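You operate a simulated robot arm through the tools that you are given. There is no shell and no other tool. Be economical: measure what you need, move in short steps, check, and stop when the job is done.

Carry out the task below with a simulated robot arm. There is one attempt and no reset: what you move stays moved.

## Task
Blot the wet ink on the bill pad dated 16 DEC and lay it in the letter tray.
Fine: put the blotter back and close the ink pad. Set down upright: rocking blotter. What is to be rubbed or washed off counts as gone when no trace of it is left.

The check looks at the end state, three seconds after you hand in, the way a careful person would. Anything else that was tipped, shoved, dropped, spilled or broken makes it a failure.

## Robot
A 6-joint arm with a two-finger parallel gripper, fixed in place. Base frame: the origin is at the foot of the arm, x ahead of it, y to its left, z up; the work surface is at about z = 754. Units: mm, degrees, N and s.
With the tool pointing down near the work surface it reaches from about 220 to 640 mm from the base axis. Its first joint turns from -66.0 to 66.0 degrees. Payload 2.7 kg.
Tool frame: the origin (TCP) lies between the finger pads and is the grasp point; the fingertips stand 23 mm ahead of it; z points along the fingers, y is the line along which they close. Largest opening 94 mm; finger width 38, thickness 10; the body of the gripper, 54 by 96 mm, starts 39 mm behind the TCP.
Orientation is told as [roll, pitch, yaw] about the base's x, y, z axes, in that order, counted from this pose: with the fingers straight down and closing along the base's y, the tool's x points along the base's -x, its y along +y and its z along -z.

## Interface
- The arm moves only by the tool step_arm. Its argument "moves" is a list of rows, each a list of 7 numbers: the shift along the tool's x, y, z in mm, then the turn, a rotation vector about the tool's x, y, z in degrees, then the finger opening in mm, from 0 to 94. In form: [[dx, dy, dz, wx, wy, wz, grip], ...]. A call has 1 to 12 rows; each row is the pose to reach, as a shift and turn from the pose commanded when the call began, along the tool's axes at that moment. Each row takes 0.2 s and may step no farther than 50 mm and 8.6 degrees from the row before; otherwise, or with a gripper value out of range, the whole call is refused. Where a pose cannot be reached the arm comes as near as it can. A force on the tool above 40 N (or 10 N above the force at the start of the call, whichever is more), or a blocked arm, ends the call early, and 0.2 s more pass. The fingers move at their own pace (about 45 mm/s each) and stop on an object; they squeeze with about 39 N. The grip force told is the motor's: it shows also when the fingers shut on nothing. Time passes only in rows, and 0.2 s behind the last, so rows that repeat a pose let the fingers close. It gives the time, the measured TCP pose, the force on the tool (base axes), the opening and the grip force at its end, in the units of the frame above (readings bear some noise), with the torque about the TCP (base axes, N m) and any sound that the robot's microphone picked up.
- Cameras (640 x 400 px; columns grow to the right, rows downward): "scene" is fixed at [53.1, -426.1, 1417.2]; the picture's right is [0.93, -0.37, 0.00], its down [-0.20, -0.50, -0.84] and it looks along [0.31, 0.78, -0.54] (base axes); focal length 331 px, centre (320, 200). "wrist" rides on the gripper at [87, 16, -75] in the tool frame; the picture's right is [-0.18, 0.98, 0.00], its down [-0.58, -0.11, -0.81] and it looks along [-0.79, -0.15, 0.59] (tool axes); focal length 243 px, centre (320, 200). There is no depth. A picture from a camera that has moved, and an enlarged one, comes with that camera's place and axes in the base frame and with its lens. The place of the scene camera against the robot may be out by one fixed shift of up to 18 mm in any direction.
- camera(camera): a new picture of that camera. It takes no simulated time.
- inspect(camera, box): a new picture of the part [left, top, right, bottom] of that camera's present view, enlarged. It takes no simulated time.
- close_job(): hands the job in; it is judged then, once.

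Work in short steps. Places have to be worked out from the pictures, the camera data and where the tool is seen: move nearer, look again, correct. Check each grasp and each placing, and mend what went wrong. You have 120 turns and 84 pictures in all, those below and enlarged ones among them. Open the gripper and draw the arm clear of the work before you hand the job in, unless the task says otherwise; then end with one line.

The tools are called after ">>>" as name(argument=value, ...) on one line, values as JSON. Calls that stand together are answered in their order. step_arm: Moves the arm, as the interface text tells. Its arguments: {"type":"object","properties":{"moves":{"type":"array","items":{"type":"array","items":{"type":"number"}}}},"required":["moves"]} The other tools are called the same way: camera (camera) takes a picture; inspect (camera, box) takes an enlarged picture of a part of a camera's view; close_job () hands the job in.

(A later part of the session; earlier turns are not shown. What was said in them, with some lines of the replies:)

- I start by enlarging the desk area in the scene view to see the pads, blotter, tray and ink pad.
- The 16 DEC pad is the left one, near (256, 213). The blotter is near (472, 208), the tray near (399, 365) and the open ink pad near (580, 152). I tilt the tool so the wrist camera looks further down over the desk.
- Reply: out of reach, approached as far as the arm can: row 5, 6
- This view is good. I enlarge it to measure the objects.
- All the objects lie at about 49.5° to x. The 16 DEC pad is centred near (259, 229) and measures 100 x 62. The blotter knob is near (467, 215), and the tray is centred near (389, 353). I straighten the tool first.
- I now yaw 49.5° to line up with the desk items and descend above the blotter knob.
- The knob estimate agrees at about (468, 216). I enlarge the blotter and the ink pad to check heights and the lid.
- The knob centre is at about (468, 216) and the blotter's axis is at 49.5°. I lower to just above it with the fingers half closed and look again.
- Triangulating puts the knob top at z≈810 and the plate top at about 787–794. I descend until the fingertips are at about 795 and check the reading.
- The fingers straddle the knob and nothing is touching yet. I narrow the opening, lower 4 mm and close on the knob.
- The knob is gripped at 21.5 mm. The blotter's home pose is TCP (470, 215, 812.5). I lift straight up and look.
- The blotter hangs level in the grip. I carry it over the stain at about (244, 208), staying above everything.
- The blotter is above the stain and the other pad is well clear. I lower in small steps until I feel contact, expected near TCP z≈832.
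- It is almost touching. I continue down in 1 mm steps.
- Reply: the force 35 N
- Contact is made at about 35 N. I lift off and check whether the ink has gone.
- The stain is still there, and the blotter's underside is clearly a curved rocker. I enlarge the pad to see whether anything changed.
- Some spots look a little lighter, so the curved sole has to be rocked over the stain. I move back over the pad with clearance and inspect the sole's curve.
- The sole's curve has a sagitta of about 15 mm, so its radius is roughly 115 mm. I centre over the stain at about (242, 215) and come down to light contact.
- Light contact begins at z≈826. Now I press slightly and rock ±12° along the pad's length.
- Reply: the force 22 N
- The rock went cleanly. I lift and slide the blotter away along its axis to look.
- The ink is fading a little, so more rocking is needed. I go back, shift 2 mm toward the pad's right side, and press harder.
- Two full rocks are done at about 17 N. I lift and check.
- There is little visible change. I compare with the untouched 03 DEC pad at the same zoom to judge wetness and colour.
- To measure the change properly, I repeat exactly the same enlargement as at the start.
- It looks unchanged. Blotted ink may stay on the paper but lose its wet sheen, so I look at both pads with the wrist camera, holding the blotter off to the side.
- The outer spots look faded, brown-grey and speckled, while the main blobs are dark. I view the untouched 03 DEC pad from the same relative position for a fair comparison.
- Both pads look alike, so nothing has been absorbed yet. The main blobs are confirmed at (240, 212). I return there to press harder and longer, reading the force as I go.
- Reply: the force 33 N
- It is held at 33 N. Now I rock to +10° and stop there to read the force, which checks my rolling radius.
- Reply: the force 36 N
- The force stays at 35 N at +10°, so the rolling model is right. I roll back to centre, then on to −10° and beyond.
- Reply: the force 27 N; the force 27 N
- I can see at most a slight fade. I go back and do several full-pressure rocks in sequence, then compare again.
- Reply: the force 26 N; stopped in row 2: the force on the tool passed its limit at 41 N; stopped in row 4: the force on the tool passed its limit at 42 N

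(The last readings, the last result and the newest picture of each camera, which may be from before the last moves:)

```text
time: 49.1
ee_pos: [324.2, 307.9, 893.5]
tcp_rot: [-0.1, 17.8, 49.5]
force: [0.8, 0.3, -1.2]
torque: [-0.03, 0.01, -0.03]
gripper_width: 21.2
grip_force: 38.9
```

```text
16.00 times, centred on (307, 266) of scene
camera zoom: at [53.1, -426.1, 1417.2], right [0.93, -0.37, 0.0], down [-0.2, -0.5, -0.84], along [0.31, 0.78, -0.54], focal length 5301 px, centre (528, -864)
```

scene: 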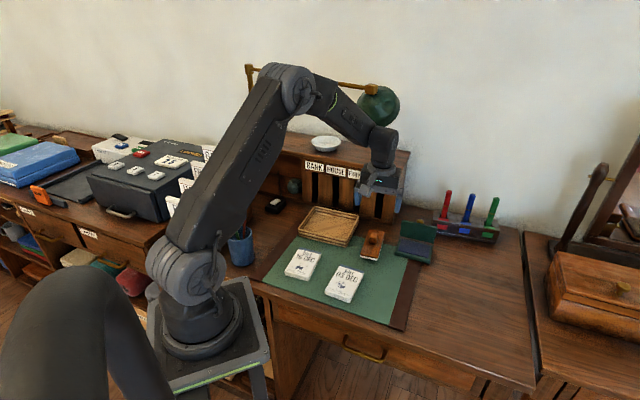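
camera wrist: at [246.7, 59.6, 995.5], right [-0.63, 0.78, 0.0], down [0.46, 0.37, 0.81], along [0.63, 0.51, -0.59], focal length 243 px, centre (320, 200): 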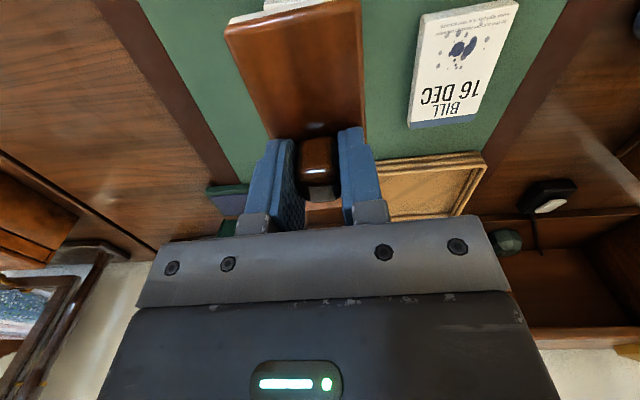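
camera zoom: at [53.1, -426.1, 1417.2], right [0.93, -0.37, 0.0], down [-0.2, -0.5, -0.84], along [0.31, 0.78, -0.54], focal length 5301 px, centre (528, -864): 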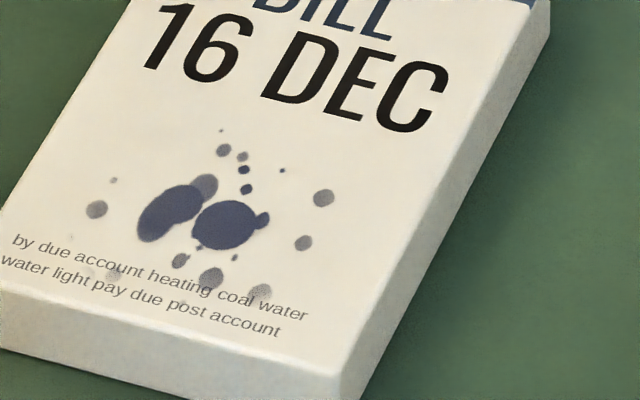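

The stain doesn't fade with pressing. To learn whether ink transfers at all, I raise the blotter and tilt its sole toward the scene camera.

>>> step_arm(moves=[[12, 0, -38, 0, 0, 0, 10], [24, 0, -76, 0, 5, 0, 10], [37, 0, -114, 0, 12, 0, 10], [49, 0, -152, 0, 19, 0, 10], [61, 0, -190, 0, 26, 0, 10], [64, 0, -200, 0, 33, 0, 10], [64, 0, -200, 0, 40, 0, 10], [64, 0, -200, 0, 40, 0, 10]])

>>> camera(camera="scene")

```text
time: 50.9
ee_pos: [276.0, 253.8, 1031.4]
tcp_rot: [-0.2, 57.8, 49.5]
force: [-0.7, 0.1, -1.4]
torque: [0.04, 0.01, 0.02]
gripper_width: 21.7
grip_force: 38.7
out of reach, approached as far as the arm can: row 5, 6, 7, 8
```

```text
46 pictures are left
```

scene: 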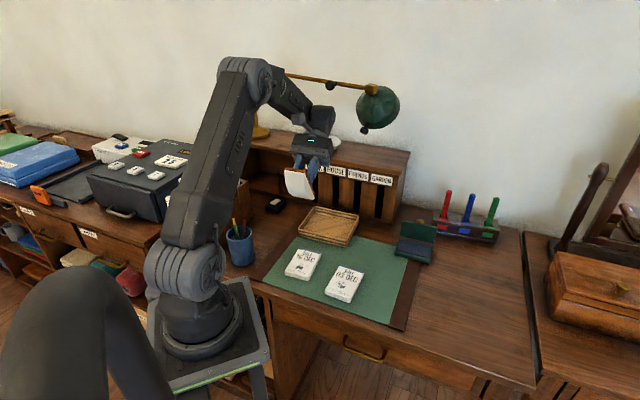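

>>> inspect(camera="scene", box=[275, 160, 325, 205])

```text
8.89 times, centred on (300, 182) of scene
camera zoom: at [53.1, -426.1, 1417.2], right [0.93, -0.37, 0.0], down [-0.2, -0.5, -0.84], along [0.31, 0.78, -0.54], focal length 2945 px, centre (498, 356)
```

zoom: 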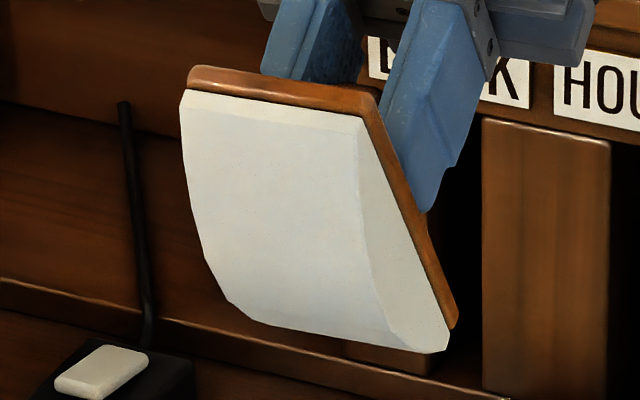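

The sole is clean and faceted, so rolling alone hasn't taken up any ink. I level the tool again, then will try a longer press with a small stroke.

>>> step_arm(moves=[[0, 0, 0, 0, -8, 0, 10], [0, 0, 0, 0, -16, 0, 10], [0, 0, 0, 0, -24, 0, 10], [0, 0, 0, 0, -32, 0, 10], [0, 0, 0, 0, -40, 0, 10], [0, 0, 0, 0, -48, 0, 10], [0, 0, 0, 0, -56, 0, 10], [0, 0, 0, 0, -57.8, 0, 10], [0, 0, 0, 0, -57.8, 0, 10]])

```text
time: 52.9
ee_pos: [278.1, 252.5, 1031.8]
tcp_rot: [-0.1, 0.0, 49.5]
force: [0.0, -0.3, -0.8]
torque: [-0.02, -0.03, 0.0]
gripper_width: 21.6
grip_force: 39.2
```

>>> step_arm(moves=[[25, 1, 30, 0, 0, 0, 10], [53, 2, 70, 0, 0, 0, 10], [53, 2, 115, 0, 0, 0, 10], [53, 2, 160, 0, 0, 0, 10], [53, 2, 192, 0, 0, 0, 10], [53, 2, 202, 0, 0, 0, 10], [53, 2, 205, 0, 0, 0, 10], [53, 2, 206, 0, 0, 0, 10]])

```text
time: 54.7
ee_pos: [242.0, 212.6, 825.0]
tcp_rot: [-0.2, -0.1, 49.4]
force: [-1.1, -2.3, 10.5]
torque: [0.0, 0.02, -0.02]
gripper_width: 21.6
grip_force: 39.1
```

Contact is at 10 N. I add a little pressure and hold still for about 5 s, then lift and compare.

>>> step_arm(moves=[[0, 0, 0.6, 0, 0, 0, 10], [0, 0, 0.6, 0, 0, 0, 10], [0, 0, 0.6, 0, 0, 0, 10], [0, 0, 0.6, 0, 0, 0, 10], [0, 0, 0.6, 0, 0, 0, 10], [0, 0, 0.6, 0, 0, 0, 10], [0, 0, 0.6, 0, 0, 0, 10], [0, 0, 0.6, 0, 0, 0, 10], [0, 0, 0.6, 0, 0, 0, 10], [0, 0, 0.6, 0, 0, 0, 10], [0, 0, 0.6, 0, 0, 0, 10], [0, 0, 0.6, 0, 0, 0, 10]])

>>> step_arm(moves=[[0, 0, 0, 0, 0, 0, 10], [0, 0, 0, 0, 0, 0, 10], [0, 0, 0, 0, 0, 0, 10], [0, 0, 0, 0, 0, 0, 10], [0, 0, 0, 0, 0, 0, 10], [0, 0, 0, 0, 0, 0, 10], [0, 0, 0, 0, 0, 0, 10], [0, 0, 0, 0, 0, 0, 10], [0, 0, 0, 0, 0, 0, 10], [0, 0, 0, 0, 0, 0, 10], [0, 0, 0, 0, 0, 0, 10], [0, 0, 0, 0, 0, 0, 10]])

>>> step_arm(moves=[[0, 0, -10, 0, 0, 0, 10], [0, 0, -40, 0, 0, 0, 10], [0, 0, -75, 0, 0, 0, 10], [-40, 0, -95, 0, 0, 0, 10], [-80, 0, -95, 0, 0, 0, 10], [-80, 0, -95, 0, 0, 0, 10]])

>>> inspect(camera="scene", box=[297, 259, 317, 274])

```text
time: 57.3
ee_pos: [242.1, 212.8, 824.8]
tcp_rot: [-0.2, -0.1, 49.5]
force: [2.9, 2.6, 30.9]
torque: [0.34, -0.24, -0.02]
gripper_width: 21.5
grip_force: 39.3
```

```text
time: 59.9
ee_pos: [242.2, 212.8, 825.2]
tcp_rot: [-0.1, -0.1, 49.5]
force: [1.3, -0.7, 32.6]
torque: [0.26, -0.16, -0.02]
gripper_width: 21.4
grip_force: 38.9
```

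```text
time: 61.3
ee_pos: [293.9, 272.9, 919.5]
tcp_rot: [-0.1, 0.0, 49.5]
force: [0.6, 0.7, -1.3]
torque: [-0.01, -0.02, 0.0]
gripper_width: 21.4
grip_force: 38.9
```

```text
16.00 times, centred on (307, 266) of scene
camera zoom: at [53.1, -426.1, 1417.2], right [0.93, -0.37, 0.0], down [-0.2, -0.5, -0.84], along [0.31, 0.78, -0.54], focal length 5301 px, centre (528, -864)
```

zoom: 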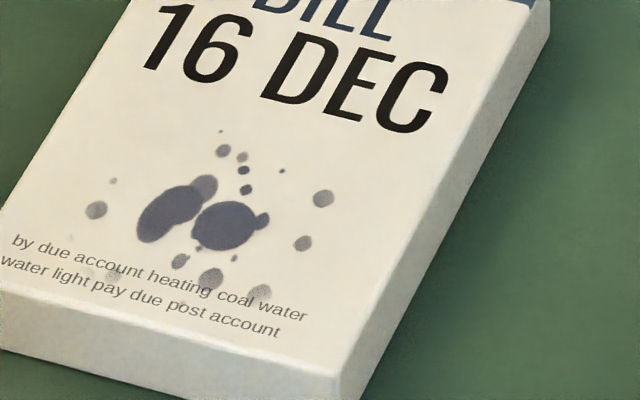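

Dwelling makes no clear difference. I test a short, light stroke (±8 mm) along the pad's length at about 12 N.

>>> step_arm(moves=[[40, 0, 0, 0, 0, 0, 10], [80, 0, 10, 0, 0, 0, 10], [80, 0, 50, 0, 0, 0, 10], [80, 0, 85, 0, 0, 0, 10], [80, 0, 93, 0, 0, 0, 10], [80, 0, 94.6, 0, 0, 0, 10]])

>>> step_arm(moves=[[4, 0, 0, 0, 0, 0, 10], [8, 0, 0, 0, 0, 0, 10], [4, 0, 0, 0, 0, 0, 10], [0, 0, 0, 0, 0, 0, 10], [-4, 0, 0, 0, 0, 0, 10], [-8, 0, 0, 0, 0, 0, 10], [-4, 0, 0, 0, 0, 0, 10], [0, 0, 0, 0, 0, 0, 10]])

>>> step_arm(moves=[[0, 0, -10, 0, 0, 0, 10], [0, 0, -40, 0, 0, 0, 10], [0, 0, -75, 0, 0, 0, 10], [-40, 0, -95, 0, 0, 0, 10], [-80, 0, -95, 0, 0, 0, 10], [-80, 0, -95, 0, 0, 0, 10]])

>>> inspect(camera="scene", box=[285, 245, 335, 282])

```text
time: 62.7
ee_pos: [241.6, 214.0, 825.1]
tcp_rot: [-0.1, -0.2, 49.5]
force: [-2.9, -1.1, 9.9]
torque: [0.11, 0.12, 0.07]
gripper_width: 21.6
grip_force: 38.9
```

```text
time: 64.5
ee_pos: [243.3, 213.2, 824.5]
tcp_rot: [-0.1, 0.0, 49.6]
force: [0.5, 2.7, 5.3]
torque: [0.21, -0.11, 0.0]
gripper_width: 21.8
grip_force: 38.7
```

```text
time: 65.9
ee_pos: [294.0, 274.6, 918.4]
tcp_rot: [-0.1, -0.1, 49.5]
force: [-1.0, 0.3, -0.7]
torque: [0.02, 0.0, 0.0]
gripper_width: 21.4
grip_force: 38.8
```

```text
10.81 times, centred on (310, 264) of scene
camera zoom: at [53.1, -426.1, 1417.2], right [0.93, -0.37, 0.0], down [-0.2, -0.5, -0.84], along [0.31, 0.78, -0.54], focal length 3582 px, centre (428, -486)
```

zoom: 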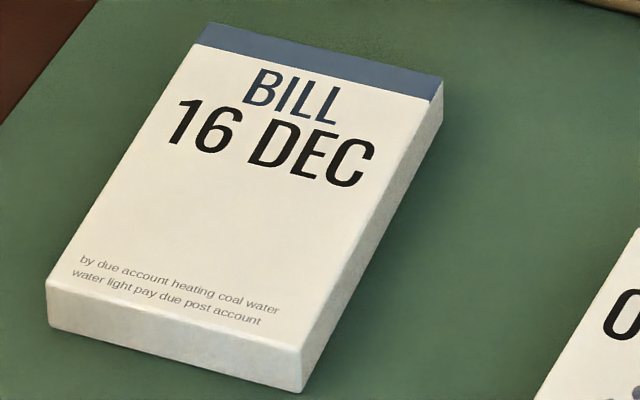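

The stain vanished after the stroke. I check closely for traces and carry the blotter back toward its home.

>>> inspect(camera="scene", box=[292, 255, 322, 278])

>>> step_arm(moves=[[-12, -29, 0, 0, 0, 0, 10], [-24, -58, 0, 0, 0, 0, 10], [-36, -87, 0, 0, 0, 0, 10], [-48, -116, 0, 0, 0, 0, 10], [-60, -145, 10, 0, 0, 0, 10], [-69.4, -171.8, 40, 0, 0, 0, 10], [-69.4, -171.8, 40, 0, 0, 0, 10]])

>>> inspect(camera="scene", box=[330, 190, 450, 270])

```text
16.00 times, centred on (307, 266) of scene
camera zoom: at [53.1, -426.1, 1417.2], right [0.93, -0.37, 0.0], down [-0.2, -0.5, -0.84], along [0.31, 0.78, -0.54], focal length 5301 px, centre (528, -864)
```

zoom: 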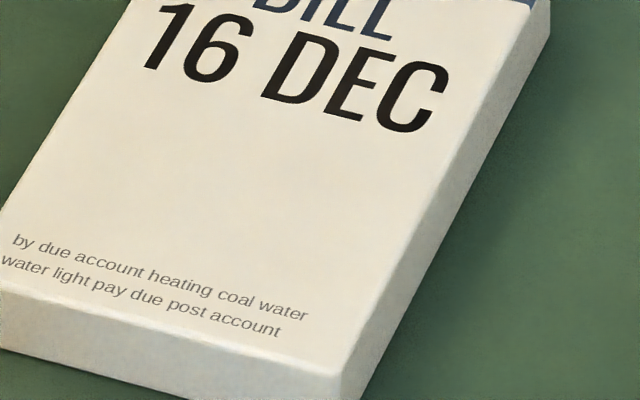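

```text
time: 67.5
ee_pos: [469.7, 216.1, 880.2]
tcp_rot: [0.0, 0.0, 49.5]
force: [0.0, 0.0, -1.6]
torque: [-0.03, 0.0, 0.0]
gripper_width: 21.6
grip_force: 39.0
```

```text
5.00 times, centred on (390, 230) of scene
camera zoom: at [53.1, -426.1, 1417.2], right [0.93, -0.37, 0.0], down [-0.2, -0.5, -0.84], along [0.31, 0.78, -0.54], focal length 1656 px, centre (-30, 50)
```

zoom: 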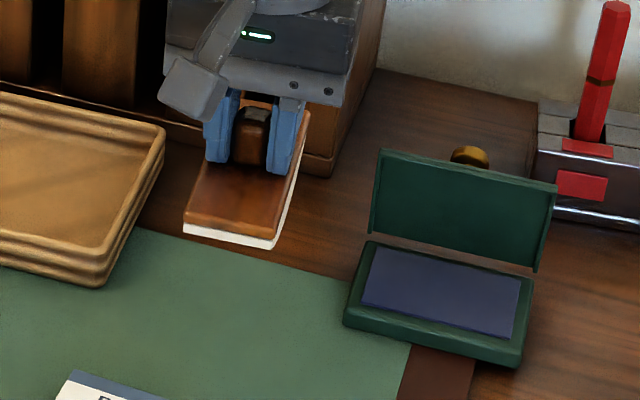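

The pad is spotless. I lower the blotter onto its home spot until it touches.

>>> step_arm(moves=[[0, -0.5, 30, 0, 0, 0, 10], [0, -0.5, 55, 0, 0, 0, 10], [0, -0.5, 64, 0, 0, 0, 10], [0, -0.5, 66, 0, 0, 0, 10], [0, -0.5, 67, 0, 0, 0, 10]])

```text
time: 68.7
ee_pos: [469.8, 214.5, 812.9]
tcp_rot: [-0.1, 0.1, 49.5]
force: [-1.0, 0.2, -1.6]
torque: [-0.03, 0.03, 0.02]
gripper_width: 21.5
grip_force: 39.2
```

>>> step_arm(moves=[[0, 0, 0.7, 0, 0, 0, 10], [0, 0, 1.4, 0, 0, 0, 10], [0, 0, 2.0, 0, 0, 0, 10], [0, 0, 2.0, 0, 0, 0, 10]])

```text
time: 69.7
ee_pos: [468.8, 214.6, 810.3]
tcp_rot: [-0.1, 0.1, 49.5]
force: [0.7, 0.0, -1.1]
torque: [0.02, 0.0, -0.05]
gripper_width: 21.7
grip_force: 38.9
```

There's no contact yet, because the knob slid a little in the grip under pressing. I continue in small steps.

>>> step_arm(moves=[[0, 0, 0.6, 0, 0, 0, 10], [0, 0, 1.2, 0, 0, 0, 10], [0, 0, 1.2, 0, 0, 0, 10]])

```text
time: 70.5
ee_pos: [470.5, 214.9, 809.7]
tcp_rot: [-0.1, 0.0, 49.4]
force: [0.2, -0.6, -1.4]
torque: [0.0, 0.03, 0.02]
gripper_width: 21.5
grip_force: 38.6
```

>>> step_arm(moves=[[0, 0, 0.6, 0, 0, 0, 10], [0, 0, 1.2, 0, 0, 0, 10], [0, 0, 1.2, 0, 0, 0, 10]])

>>> inspect(camera="scene", box=[340, 210, 420, 270])

```text
time: 71.3
ee_pos: [471.3, 215.0, 809.0]
tcp_rot: [0.0, 0.0, 49.5]
force: [-1.6, 0.1, 2.2]
torque: [0.04, 0.12, 0.02]
gripper_width: 21.5
grip_force: 39.3
```

```text
6.67 times, centred on (380, 240) of scene
camera zoom: at [53.0, -426.1, 1417.2], right [0.93, -0.37, 0.0], down [-0.2, -0.5, -0.84], along [0.31, 0.78, -0.54], focal length 2209 px, centre (-80, -67)
```

zoom: 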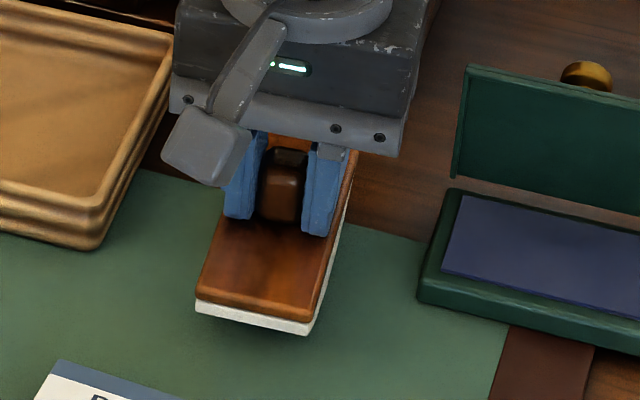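

It is touching now. I open the fingers gently and lift straight up.

>>> step_arm(moves=[[0, 0, 0.2, 0, 0, 0, 26], [0, 0, 0.2, 0, 0, 0, 36], [0, 0, -0.5, 0, 0, 0, 40], [0, 0, -15, 0, 0, 0, 40], [0, 0, -45, 0, 0, 0, 40], [0, 0, -90, 0, 0, 0, 60], [0, 0, -110, 0, 0, 0, 80]])

>>> inspect(camera="scene", box=[330, 190, 450, 280])

>>> camera(camera="wrist")

```text
time: 72.9
ee_pos: [470.8, 215.6, 920.8]
tcp_rot: [-0.1, 0.1, 49.5]
force: [0.8, -0.5, 0.6]
torque: [0.0, 0.0, 0.01]
gripper_width: 80.0
grip_force: 0.0
```

```text
4.44 times, centred on (390, 235) of scene
camera zoom: at [53.0, -426.1, 1417.2], right [0.93, -0.37, 0.0], down [-0.2, -0.5, -0.84], along [0.31, 0.78, -0.54], focal length 1472 px, centre (9, 44)
```

zoom: 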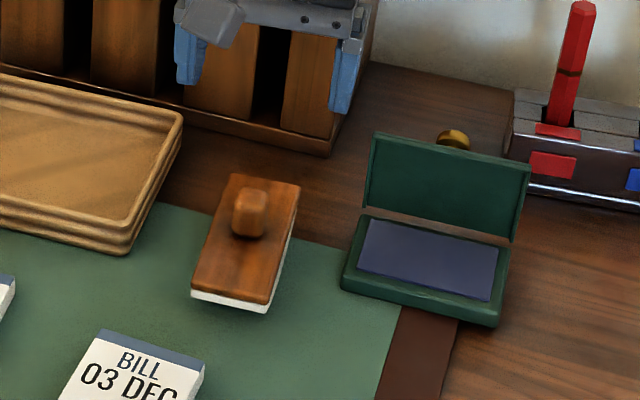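

```text
38 pictures are left
camera wrist: at [400.8, 159.6, 994.3], right [-0.63, 0.78, 0.0], down [0.46, 0.37, 0.81], along [0.63, 0.51, -0.59], focal length 243 px, centre (320, 200)
```

wrist: 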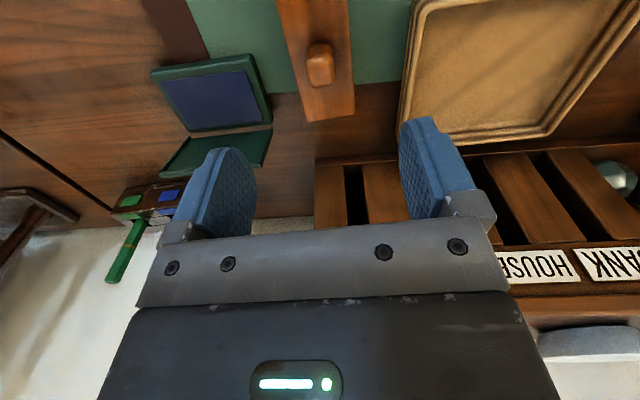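

The blotter is back and upright. Now I move above the 16 DEC pad, with the gripper open across its width.

>>> step_arm(moves=[[21, 28, 0, 0, 0, 0, 92], [43, 57, 0, 0, 0, 0, 92], [64, 85, 0, 0, 0, 0, 92], [85, 114, 10, 0, 0, 0, 92], [107, 142, 25, 0, 0, 0, 92], [127.9, 170.4, 45, 0, 0, 0, 92], [127.9, 170.4, 65, 0, 0, 0, 92], [127.9, 170.4, 65, 0, 0, 0, 92]])

>>> camera(camera="wrist")

>>> inspect(camera="scene", box=[250, 210, 350, 285])

```text
time: 74.7
ee_pos: [258.1, 227.1, 853.9]
tcp_rot: [-0.1, 0.0, 49.5]
force: [0.2, 0.4, -0.4]
torque: [0.0, -0.02, -0.02]
gripper_width: 92.0
grip_force: 0.1
```

```text
37 pictures are left
camera wrist: at [189.4, 172.1, 928.3], right [-0.63, 0.78, 0.0], down [0.46, 0.37, 0.81], along [0.63, 0.51, -0.59], focal length 243 px, centre (320, 200)
```

wrist: 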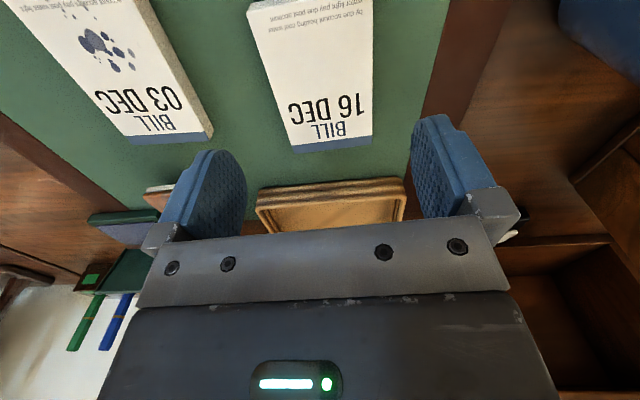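

```text
5.33 times, centred on (300, 248) of scene
camera zoom: at [53.0, -426.1, 1417.2], right [0.93, -0.37, 0.0], down [-0.2, -0.5, -0.84], along [0.31, 0.78, -0.54], focal length 1767 px, centre (427, -53)
```

zoom: 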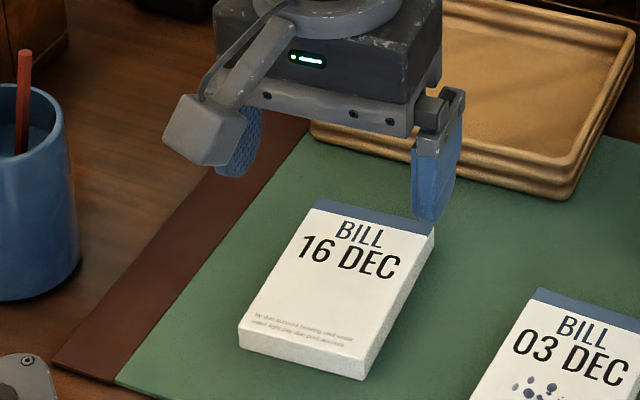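

The pad centre is near (260, 232), with about 14 mm of clearance each side. I descend so the fingertips straddle it just above the felt.

>>> step_arm(moves=[[-5, 2, 25, 0, 0, 0, 92], [-5, 2, 50, 0, 0, 0, 92], [-5, 2, 65, 0, 0, 0, 92], [-5, 2, 71.5, 0, 0, 0, 92], [-5, 2, 71.5, 0, 0, 0, 92]])

>>> inspect(camera="scene", box=[260, 220, 360, 295])

```text
time: 75.9
ee_pos: [259.2, 233.0, 781.5]
tcp_rot: [-0.1, -0.1, 49.6]
force: [0.1, 0.2, -0.9]
torque: [0.0, 0.04, 0.02]
gripper_width: 92.2
grip_force: 0.1
```

```text
5.33 times, centred on (310, 258) of scene
camera zoom: at [53.1, -426.1, 1417.2], right [0.93, -0.37, 0.0], down [-0.2, -0.5, -0.84], along [0.31, 0.78, -0.54], focal length 1767 px, centre (373, -107)
```

zoom: 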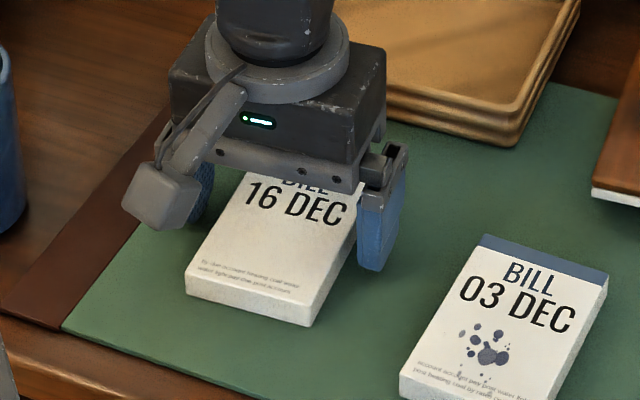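

The fingers straddle the pad. I close on it and lift slightly to check the hold.

>>> step_arm(moves=[[0, 0, 0, 0, 0, 0, 75], [0, 0, 0, 0, 0, 0, 55], [0, 0, 0, 0, 0, 0, 50], [0, 0, 0, 0, 0, 0, 50], [0, 0, 0, 0, 0, 0, 50], [0, 0, -10, 0, 0, 0, 50], [0, 0, -25, 0, 0, 0, 50], [0, 0, -25, 0, 0, 0, 50]])

>>> inspect(camera="scene", box=[260, 210, 360, 285])

```text
time: 77.7
ee_pos: [259.3, 232.7, 805.8]
tcp_rot: [-0.1, 0.1, 49.5]
force: [-0.3, -0.3, -0.3]
torque: [0.01, -0.02, -0.02]
gripper_width: 66.8
grip_force: 39.1
```

```text
5.33 times, centred on (310, 248) of scene
camera zoom: at [53.1, -426.1, 1417.2], right [0.93, -0.37, 0.0], down [-0.2, -0.5, -0.84], along [0.31, 0.78, -0.54], focal length 1767 px, centre (373, -53)
```

zoom: 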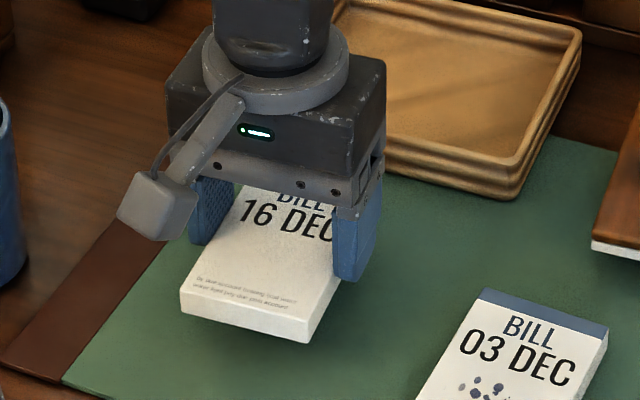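

The pad is held at 66.8 mm. I lift and carry it over to the tray.

>>> step_arm(moves=[[0, 0, -40, 0, 0, 0, 50], [0, 0, -80, 0, 0, 0, 50], [-35, -4, -95, 0, 0, 0, 50], [-70, -8, -95, 0, 0, 0, 50], [-105, -12, -95, 0, 0, 0, 50], [-140, -16, -95, 0, 0, 0, 50], [-175.6, -20.5, -95, 0, 0, 0, 50], [-175.6, -20.5, -95, 0, 0, 0, 50]])

>>> camera(camera="wrist")

>>> inspect(camera="scene", box=[280, 170, 380, 245])

```text
time: 79.5
ee_pos: [389.8, 352.0, 901.6]
tcp_rot: [-0.1, 0.0, 49.5]
force: [-0.2, 0.2, -0.7]
torque: [-0.02, 0.02, 0.0]
gripper_width: 67.1
grip_force: 38.8
```

```text
33 pictures are left
camera wrist: at [320.0, 297.5, 976.3], right [-0.63, 0.78, 0.0], down [0.46, 0.37, 0.81], along [0.63, 0.51, -0.59], focal length 243 px, centre (320, 200)
```

wrist: 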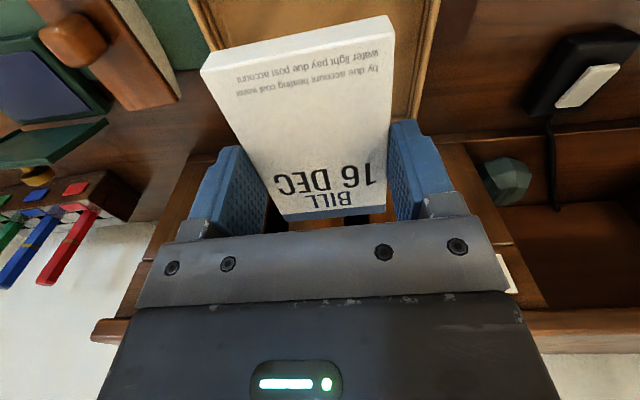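

```text
5.33 times, centred on (330, 208) of scene
camera zoom: at [53.1, -426.1, 1417.2], right [0.93, -0.37, 0.0], down [-0.2, -0.5, -0.84], along [0.31, 0.78, -0.54], focal length 1767 px, centre (267, 160)
```

zoom: 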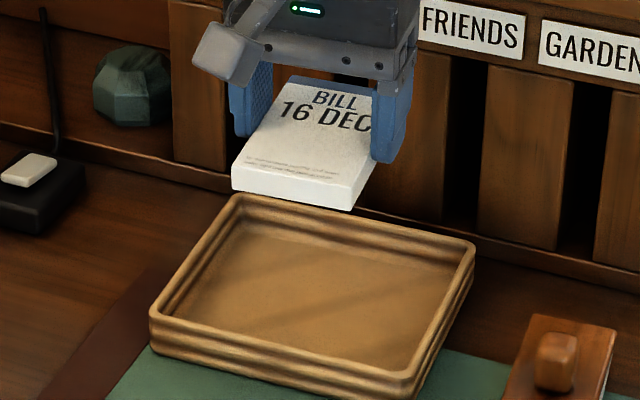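

The pad is centred on the tray, whose corrected centre is about (391, 351). I lower it in and look before the last bit.

>>> step_arm(moves=[[0, 0, 30, 0, 0, 0, 50], [0, 0, 60, 0, 0, 0, 50], [0, 0, 85, 0, 0, 0, 50], [0, 0, 98, 0, 0, 0, 50], [0, 0, 98, 0, 0, 0, 50]])

>>> inspect(camera="scene", box=[280, 180, 380, 255])

>>> camera(camera="wrist")

```text
time: 80.7
ee_pos: [388.2, 353.1, 803.9]
tcp_rot: [0.0, 0.0, 49.5]
force: [-0.2, 0.0, -1.3]
torque: [0.03, -0.02, 0.01]
gripper_width: 67.0
grip_force: 39.2
```

```text
5.33 times, centred on (330, 218) of scene
camera zoom: at [53.1, -426.1, 1417.2], right [0.93, -0.37, 0.0], down [-0.2, -0.5, -0.84], along [0.31, 0.78, -0.54], focal length 1767 px, centre (267, 107)
```

zoom: 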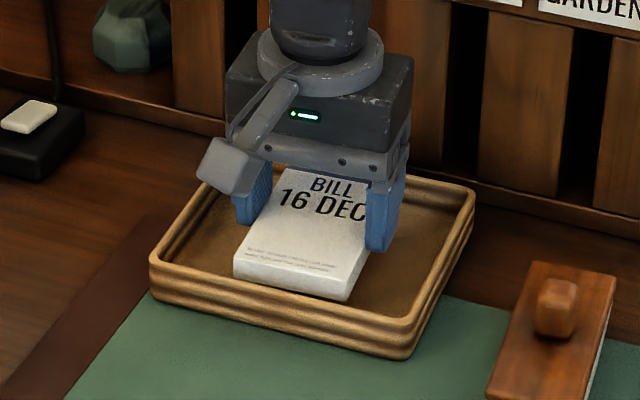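

```text
30 pictures are left
camera wrist: at [319.9, 297.3, 877.9], right [-0.63, 0.78, 0.0], down [0.46, 0.37, 0.81], along [0.63, 0.51, -0.59], focal length 243 px, centre (320, 200)
```

wrist: 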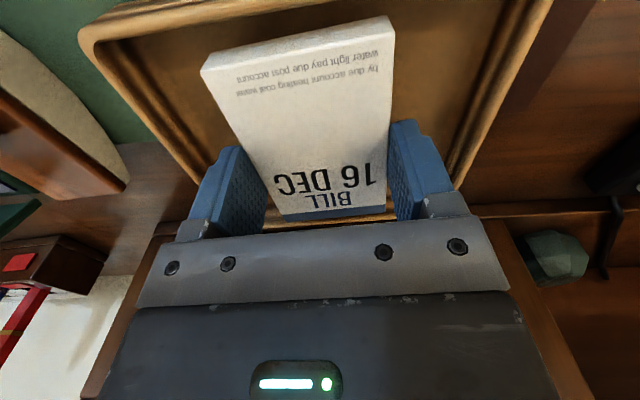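

The pad is within the tray walls on all sides. I lower it to the floor in small steps.

>>> step_arm(moves=[[1.5, 0, 6, 0, 0, 0, 50], [1.5, 0, 11, 0, 0, 0, 50], [1.5, 0, 13, 0, 0, 0, 50], [1.5, 0, 14.5, 0, 0, 0, 50]])

```text
time: 81.7
ee_pos: [387.6, 352.1, 790.3]
tcp_rot: [0.0, 0.0, 49.6]
force: [-0.1, 0.4, -1.0]
torque: [0.0, 0.0, 0.02]
gripper_width: 67.3
grip_force: 38.8
```

>>> step_arm(moves=[[0, 0, 1, 0, 0, 0, 50], [0, 0, 2, 0, 0, 0, 50], [0, 0, 3, 0, 0, 0, 50], [0, 0, 3, 0, 0, 0, 50]])

```text
time: 82.7
ee_pos: [387.5, 351.8, 787.2]
tcp_rot: [0.0, 0.1, 49.5]
force: [-1.2, -1.1, 3.6]
torque: [-0.05, 0.11, -0.02]
gripper_width: 67.0
grip_force: 39.2
```

It is touching the tray floor. I open modestly and lift out.

>>> step_arm(moves=[[0, 0, 0, 0, 0, 0, 72], [0, 0, 0, 0, 0, 0, 82], [0, 0, -1, 0, 0, 0, 84], [0, 0, -20, 0, 0, 0, 84], [0, 0, -60, 0, 0, 0, 84], [0, 0, -105, 0, 0, 0, 84], [0, 0, -140, 0, 0, 0, 84]])

>>> camera(camera="scene")

>>> inspect(camera="scene", box=[280, 180, 380, 255])

```text
time: 84.3
ee_pos: [387.2, 352.9, 927.2]
tcp_rot: [-0.1, 0.0, 49.5]
force: [0.1, 0.7, 0.7]
torque: [-0.04, -0.03, 0.01]
gripper_width: 83.9
grip_force: 0.1
```

```text
29 pictures are left
```

scene: 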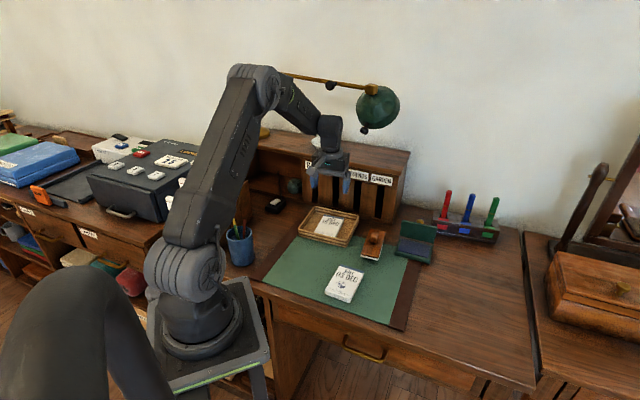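

```text
5.33 times, centred on (330, 218) of scene
camera zoom: at [53.0, -426.1, 1417.2], right [0.93, -0.37, 0.0], down [-0.2, -0.5, -0.84], along [0.31, 0.78, -0.54], focal length 1767 px, centre (267, 107)
```

zoom: 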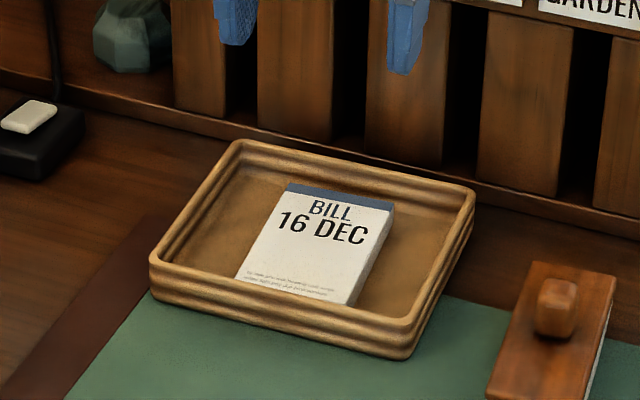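

The pad lies flat in the tray. Next is the ink pad lid, which stands nearly vertical and is hinged at about (566, 218) on its left end. I turn the gripper 90° so the fingers can straddle the lid, and approach high to look.

>>> step_arm(moves=[[4.6, -17.4, -3, 0, 0, 8.2, 84], [9.2, -34.8, -6, 0, 0, 16.4, 84], [13.8, -52.2, -9, 0, 0, 24.5, 84], [18.4, -69.6, -12, 0, 0, 32.7, 84], [23, -87, -15, 0, 0, 40.9, 84], [27.6, -104.4, -15, 0, 0, 49, 84], [32.2, -121.8, -15, 0, 0, 57.3, 84], [36.8, -139.2, -15, 0, 0, 65.5, 84], [41.4, -156.6, -15, 0, 0, 73.6, 84], [46, -174, -15, 0, 0, 81.8, 84], [50.5, -191.7, -15, 0, 0, 90, 84], [50.5, -191.7, -15, 0, 0, 90, 60]])

>>> camera(camera="wrist")

```text
time: 86.9
ee_pos: [501.2, 189.3, 942.5]
tcp_rot: [0.0, -0.1, -40.6]
force: [0.6, 0.7, -0.8]
torque: [-0.01, 0.01, -0.01]
gripper_width: 60.1
grip_force: 0.0
```

```text
27 pictures are left
camera wrist: at [445.5, 257.6, 1016.1], right [0.78, 0.63, 0.0], down [0.37, -0.46, 0.81], along [0.51, -0.63, -0.59], focal length 243 px, centre (320, 200)
```

wrist: 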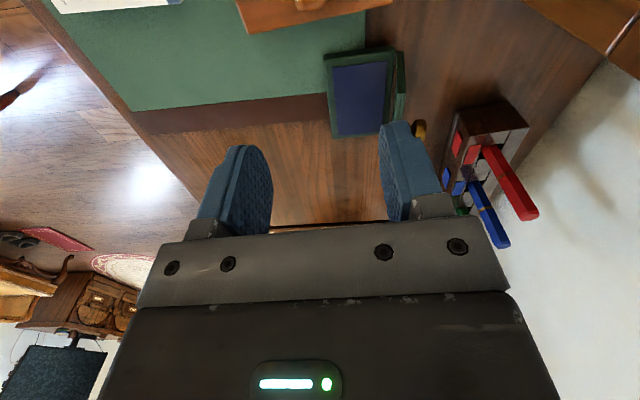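

>>> inspect(camera="wrist", box=[310, 30, 450, 150])

```text
3.33 times, centred on (380, 90) of wrist
camera zoom: at [445.5, 257.6, 1016.1], right [0.78, 0.63, 0.0], down [0.37, -0.46, 0.81], along [0.51, -0.63, -0.59], focal length 809 px, centre (120, 567)
```

zoom: 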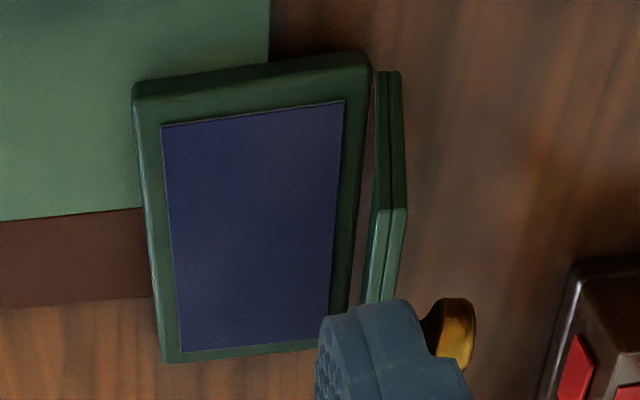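

The lid is nearly vertical with its top at z≈836, and the brass knob sits on its outer middle. I move over the lid's left end and stop just above it to check the alignment.

>>> step_arm(moves=[[-13, 20, 0, 0, 0, 0, 60], [-26, 40, 20, 0, 0, 0, 60], [-39.2, 60.1, 40, 0, 0, 0, 60], [-39.2, 60.1, 70, 0, 0, 0, 60], [-39.2, 60.1, 70, 0, 0, 0, 60]])

>>> camera(camera="wrist")

>>> inspect(camera="scene", box=[370, 180, 470, 280])

```text
time: 88.1
ee_pos: [569.9, 209.5, 873.1]
tcp_rot: [0.1, -0.1, -40.6]
force: [-1.0, 0.0, -0.3]
torque: [0.04, 0.01, 0.02]
gripper_width: 59.9
grip_force: 0.1
```

```text
25 pictures are left
camera wrist: at [514.5, 277.4, 946.7], right [0.78, 0.63, 0.0], down [0.37, -0.46, 0.81], along [0.51, -0.63, -0.59], focal length 243 px, centre (320, 200)
```

wrist: 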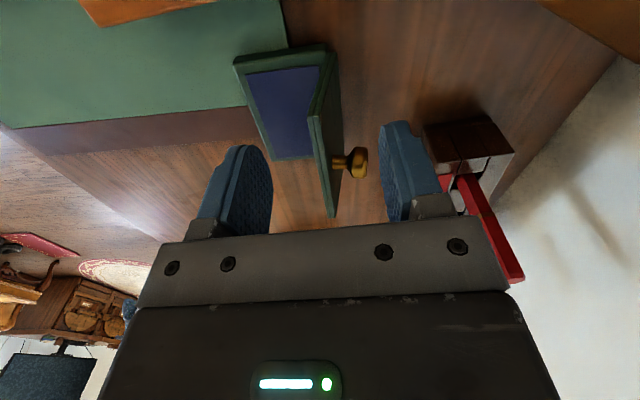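

```text
4.00 times, centred on (420, 230) of scene
camera zoom: at [53.1, -426.1, 1417.2], right [0.93, -0.37, 0.0], down [-0.2, -0.5, -0.84], along [0.31, 0.78, -0.54], focal length 1325 px, centre (-80, 80)
```

zoom: 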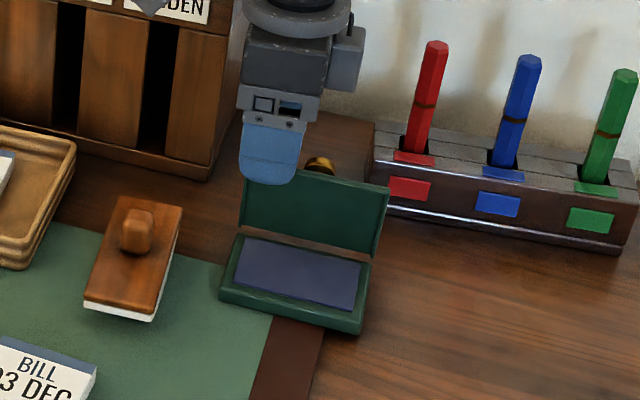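

Triangulating gives the lid's top-left corner at (560, 217, 838) and the knob head at (602, 207, 836), on the outer side. I widen the opening so the outer finger passes behind the knob, then lower astride the lid.

>>> step_arm(moves=[[0, 0, 0, 0, 0, 0, 76], [0, 0, 0, 0, 0, 0, 76], [0, 0, 15, 0, 0, 0, 76], [0, 0, 28, 0, 0, 0, 76], [0, 0, 35, 0, 0, 0, 76], [0, 0, 35, 0, 0, 0, 76]])

>>> camera(camera="wrist")

```text
time: 89.5
ee_pos: [569.6, 210.1, 836.3]
tcp_rot: [0.0, -0.2, -40.6]
force: [0.7, 0.1, -0.6]
torque: [0.0, -0.01, 0.01]
gripper_width: 75.8
grip_force: 0.0
```

```text
23 pictures are left
camera wrist: at [514.2, 277.8, 911.2], right [0.78, 0.63, 0.0], down [0.37, -0.46, 0.81], along [0.51, -0.63, -0.59], focal length 243 px, centre (320, 200)
```

wrist: 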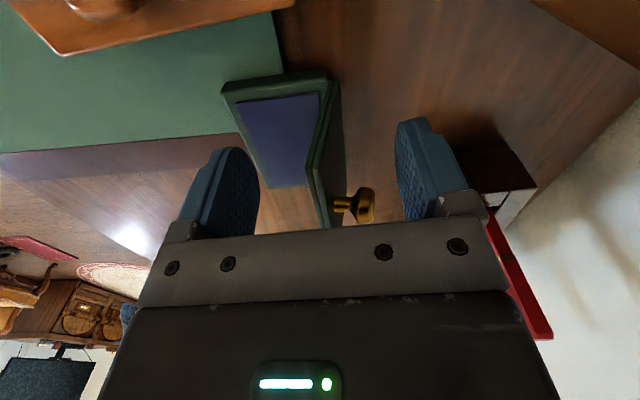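

I'm astride the lid with clearance on both sides. I pull back toward the base so the outer finger tips the lid forward.

>>> step_arm(moves=[[0, -5, 0, 0, 0, 0, 76], [0, -10, 0, 0, 0, 0, 76], [0, -15, 0, 0, 0, 0, 76], [0, -20, 0, 0, 0, 0, 76], [0, -25, 0, 0, 0, 0, 76], [0, -30, 0, 0, 0, 0, 76]])

>>> camera(camera="wrist")

>>> inspect(camera="scene", box=[370, 190, 470, 270])

```text
time: 90.9
ee_pos: [551.6, 187.1, 837.7]
tcp_rot: [0.0, -0.2, -40.5]
force: [0.3, 0.3, 0.5]
torque: [0.03, -0.01, 0.0]
gripper_width: 76.1
grip_force: 0.0
```

```text
22 pictures are left
camera wrist: at [494.8, 255.4, 911.3], right [0.78, 0.63, 0.0], down [0.37, -0.46, 0.81], along [0.51, -0.63, -0.59], focal length 243 px, centre (320, 200)
```

wrist: 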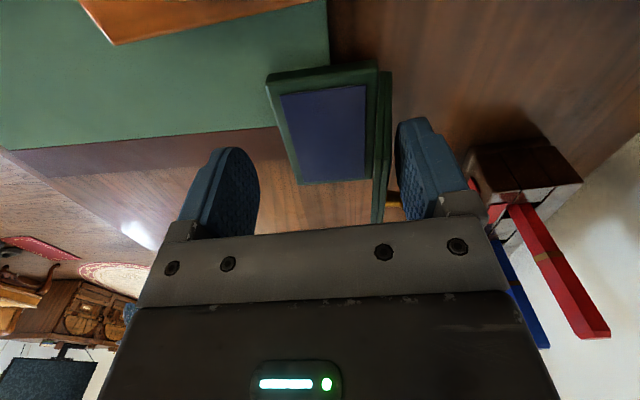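

```text
5.00 times, centred on (420, 230) of scene
camera zoom: at [53.1, -426.1, 1417.2], right [0.93, -0.37, 0.0], down [-0.2, -0.5, -0.84], along [0.31, 0.78, -0.54], focal length 1656 px, centre (-180, 50)
```

zoom: 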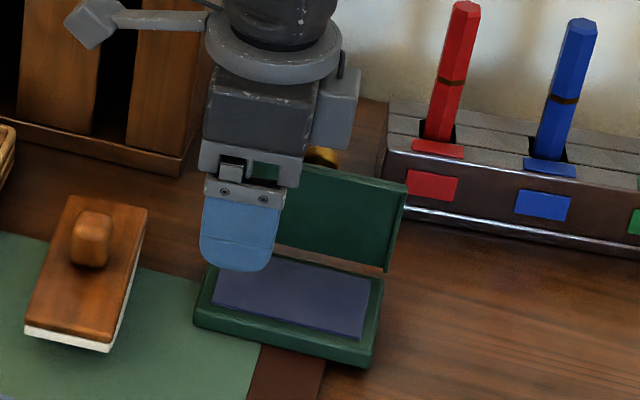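

The outer finger is now close behind the lid, which hasn't moved yet. I keep pulling back in small steps.

>>> step_arm(moves=[[0, -4, 0, 0, 0, 0, 76], [0, -8, 0, 0, 0, 0, 76], [0, -12, 0, 0, 0, 0, 76], [0, -16, 0, 0, 0, 0, 76], [0, -20, 0, 0, 0, 0, 76], [0, -25, 0, 0, 0, 0, 76]])

>>> camera(camera="wrist")

```text
time: 92.3
ee_pos: [533.2, 168.7, 836.2]
tcp_rot: [0.0, -0.1, -40.5]
force: [-0.2, -0.4, 0.0]
torque: [0.0, 0.04, 0.01]
gripper_width: 76.0
grip_force: 0.1
```

```text
20 pictures are left
camera wrist: at [478.2, 236.0, 911.1], right [0.78, 0.63, 0.0], down [0.37, -0.46, 0.81], along [0.51, -0.63, -0.59], focal length 243 px, centre (320, 200)
```

wrist: 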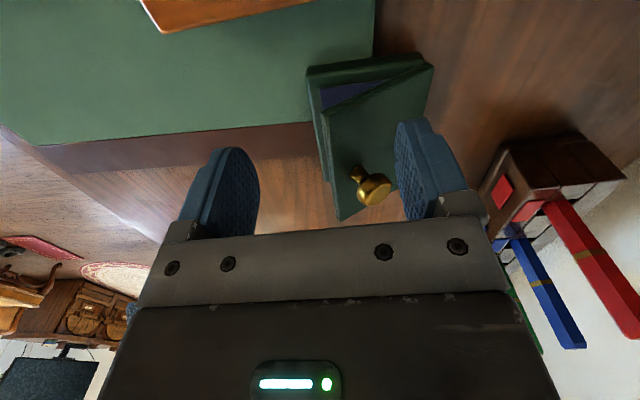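

The lid is now tipped well forward and closing. I pull a little further and look.

>>> step_arm(moves=[[0, -5, 0, 0, 0, 0, 76], [0, -10, 0, 0, 0, 0, 76], [0, -15, 0, 0, 0, 0, 76], [0, -15, 0, 0, 0, 0, 76]])

>>> camera(camera="wrist")

>>> inspect(camera="scene", box=[370, 190, 470, 270])

```text
time: 93.3
ee_pos: [523.3, 156.5, 837.3]
tcp_rot: [0.0, -0.1, -40.4]
force: [0.9, 0.0, 0.4]
torque: [0.01, -0.03, 0.0]
gripper_width: 75.9
grip_force: 0.0
```

```text
19 pictures are left
camera wrist: at [468.5, 224.5, 911.3], right [0.78, 0.63, 0.0], down [0.37, -0.46, 0.81], along [0.51, -0.63, -0.59], focal length 243 px, centre (320, 200)
```

wrist: 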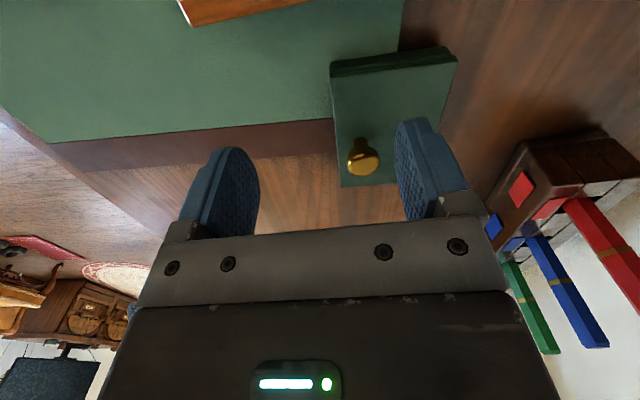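

```text
5.00 times, centred on (420, 230) of scene
camera zoom: at [53.0, -426.1, 1417.2], right [0.93, -0.37, 0.0], down [-0.2, -0.5, -0.84], along [0.31, 0.78, -0.54], focal length 1656 px, centre (-180, 50)
```

zoom: 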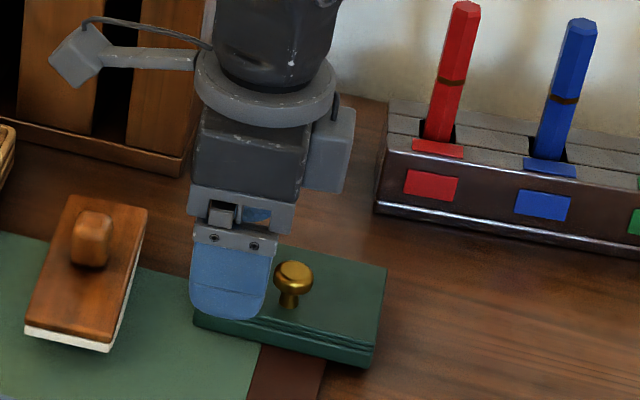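

The lid has fallen shut. I raise the arm, draw it clear, and do a final check.

>>> step_arm(moves=[[0, 0, -30, 0, 0, 0, 80], [0, 0, -70, 0, 0, 0, 80], [0, 0, -115, 0, 0, 0, 80], [10, -30, -150, 0, 0, 0, 80], [20, -65, -180, 0, 0, 0, 80], [30, -100, -200, 0, 0, 0, 80], [30, -100, -200, 0, 0, 0, 80]])

>>> camera(camera="scene")

>>> inspect(camera="scene", box=[270, 190, 470, 310])

```text
time: 94.9
ee_pos: [436.2, 100.7, 1036.6]
tcp_rot: [-0.1, -0.1, -40.4]
force: [-0.5, 0.4, -0.5]
torque: [0.0, 0.02, 0.01]
gripper_width: 80.2
grip_force: 0.1
```

```text
17 pictures are left
```

scene: 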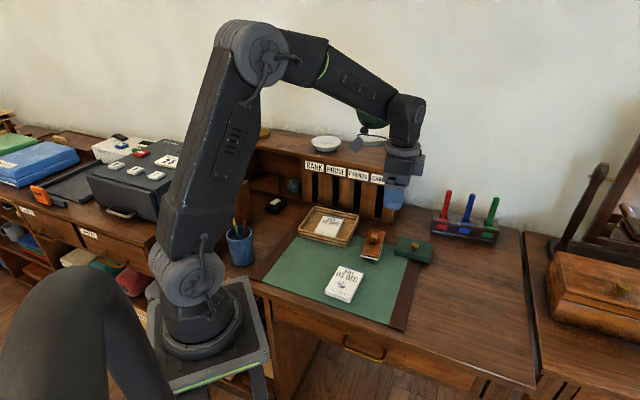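

```text
3.20 times, centred on (370, 250) of scene
camera zoom: at [53.0, -426.1, 1417.2], right [0.93, -0.37, 0.0], down [-0.2, -0.5, -0.84], along [0.31, 0.78, -0.54], focal length 1060 px, centre (160, 40)
```

zoom: 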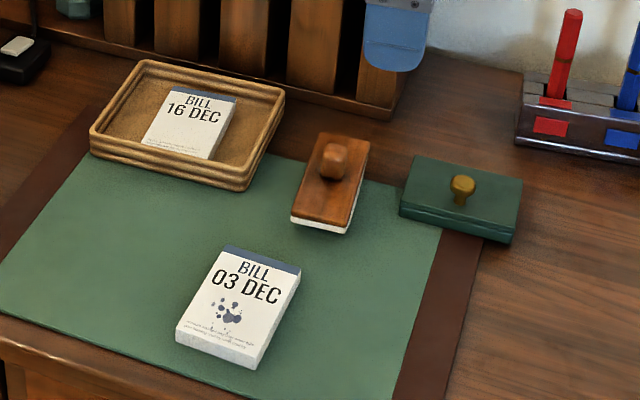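

The clean 16 DEC pad is in the tray, the blotter is upright in its place, the ink pad is closed and the 03 DEC pad is untouched. The arm is clear with the gripper open, so I hand in.

>>> close_job()

```text
The job is handed in.
```

The 16 DEC bill pad is blotted with no ink left showing and lies flat in the letter tray; the blotter is back upright in its place and the ink pad is closed.
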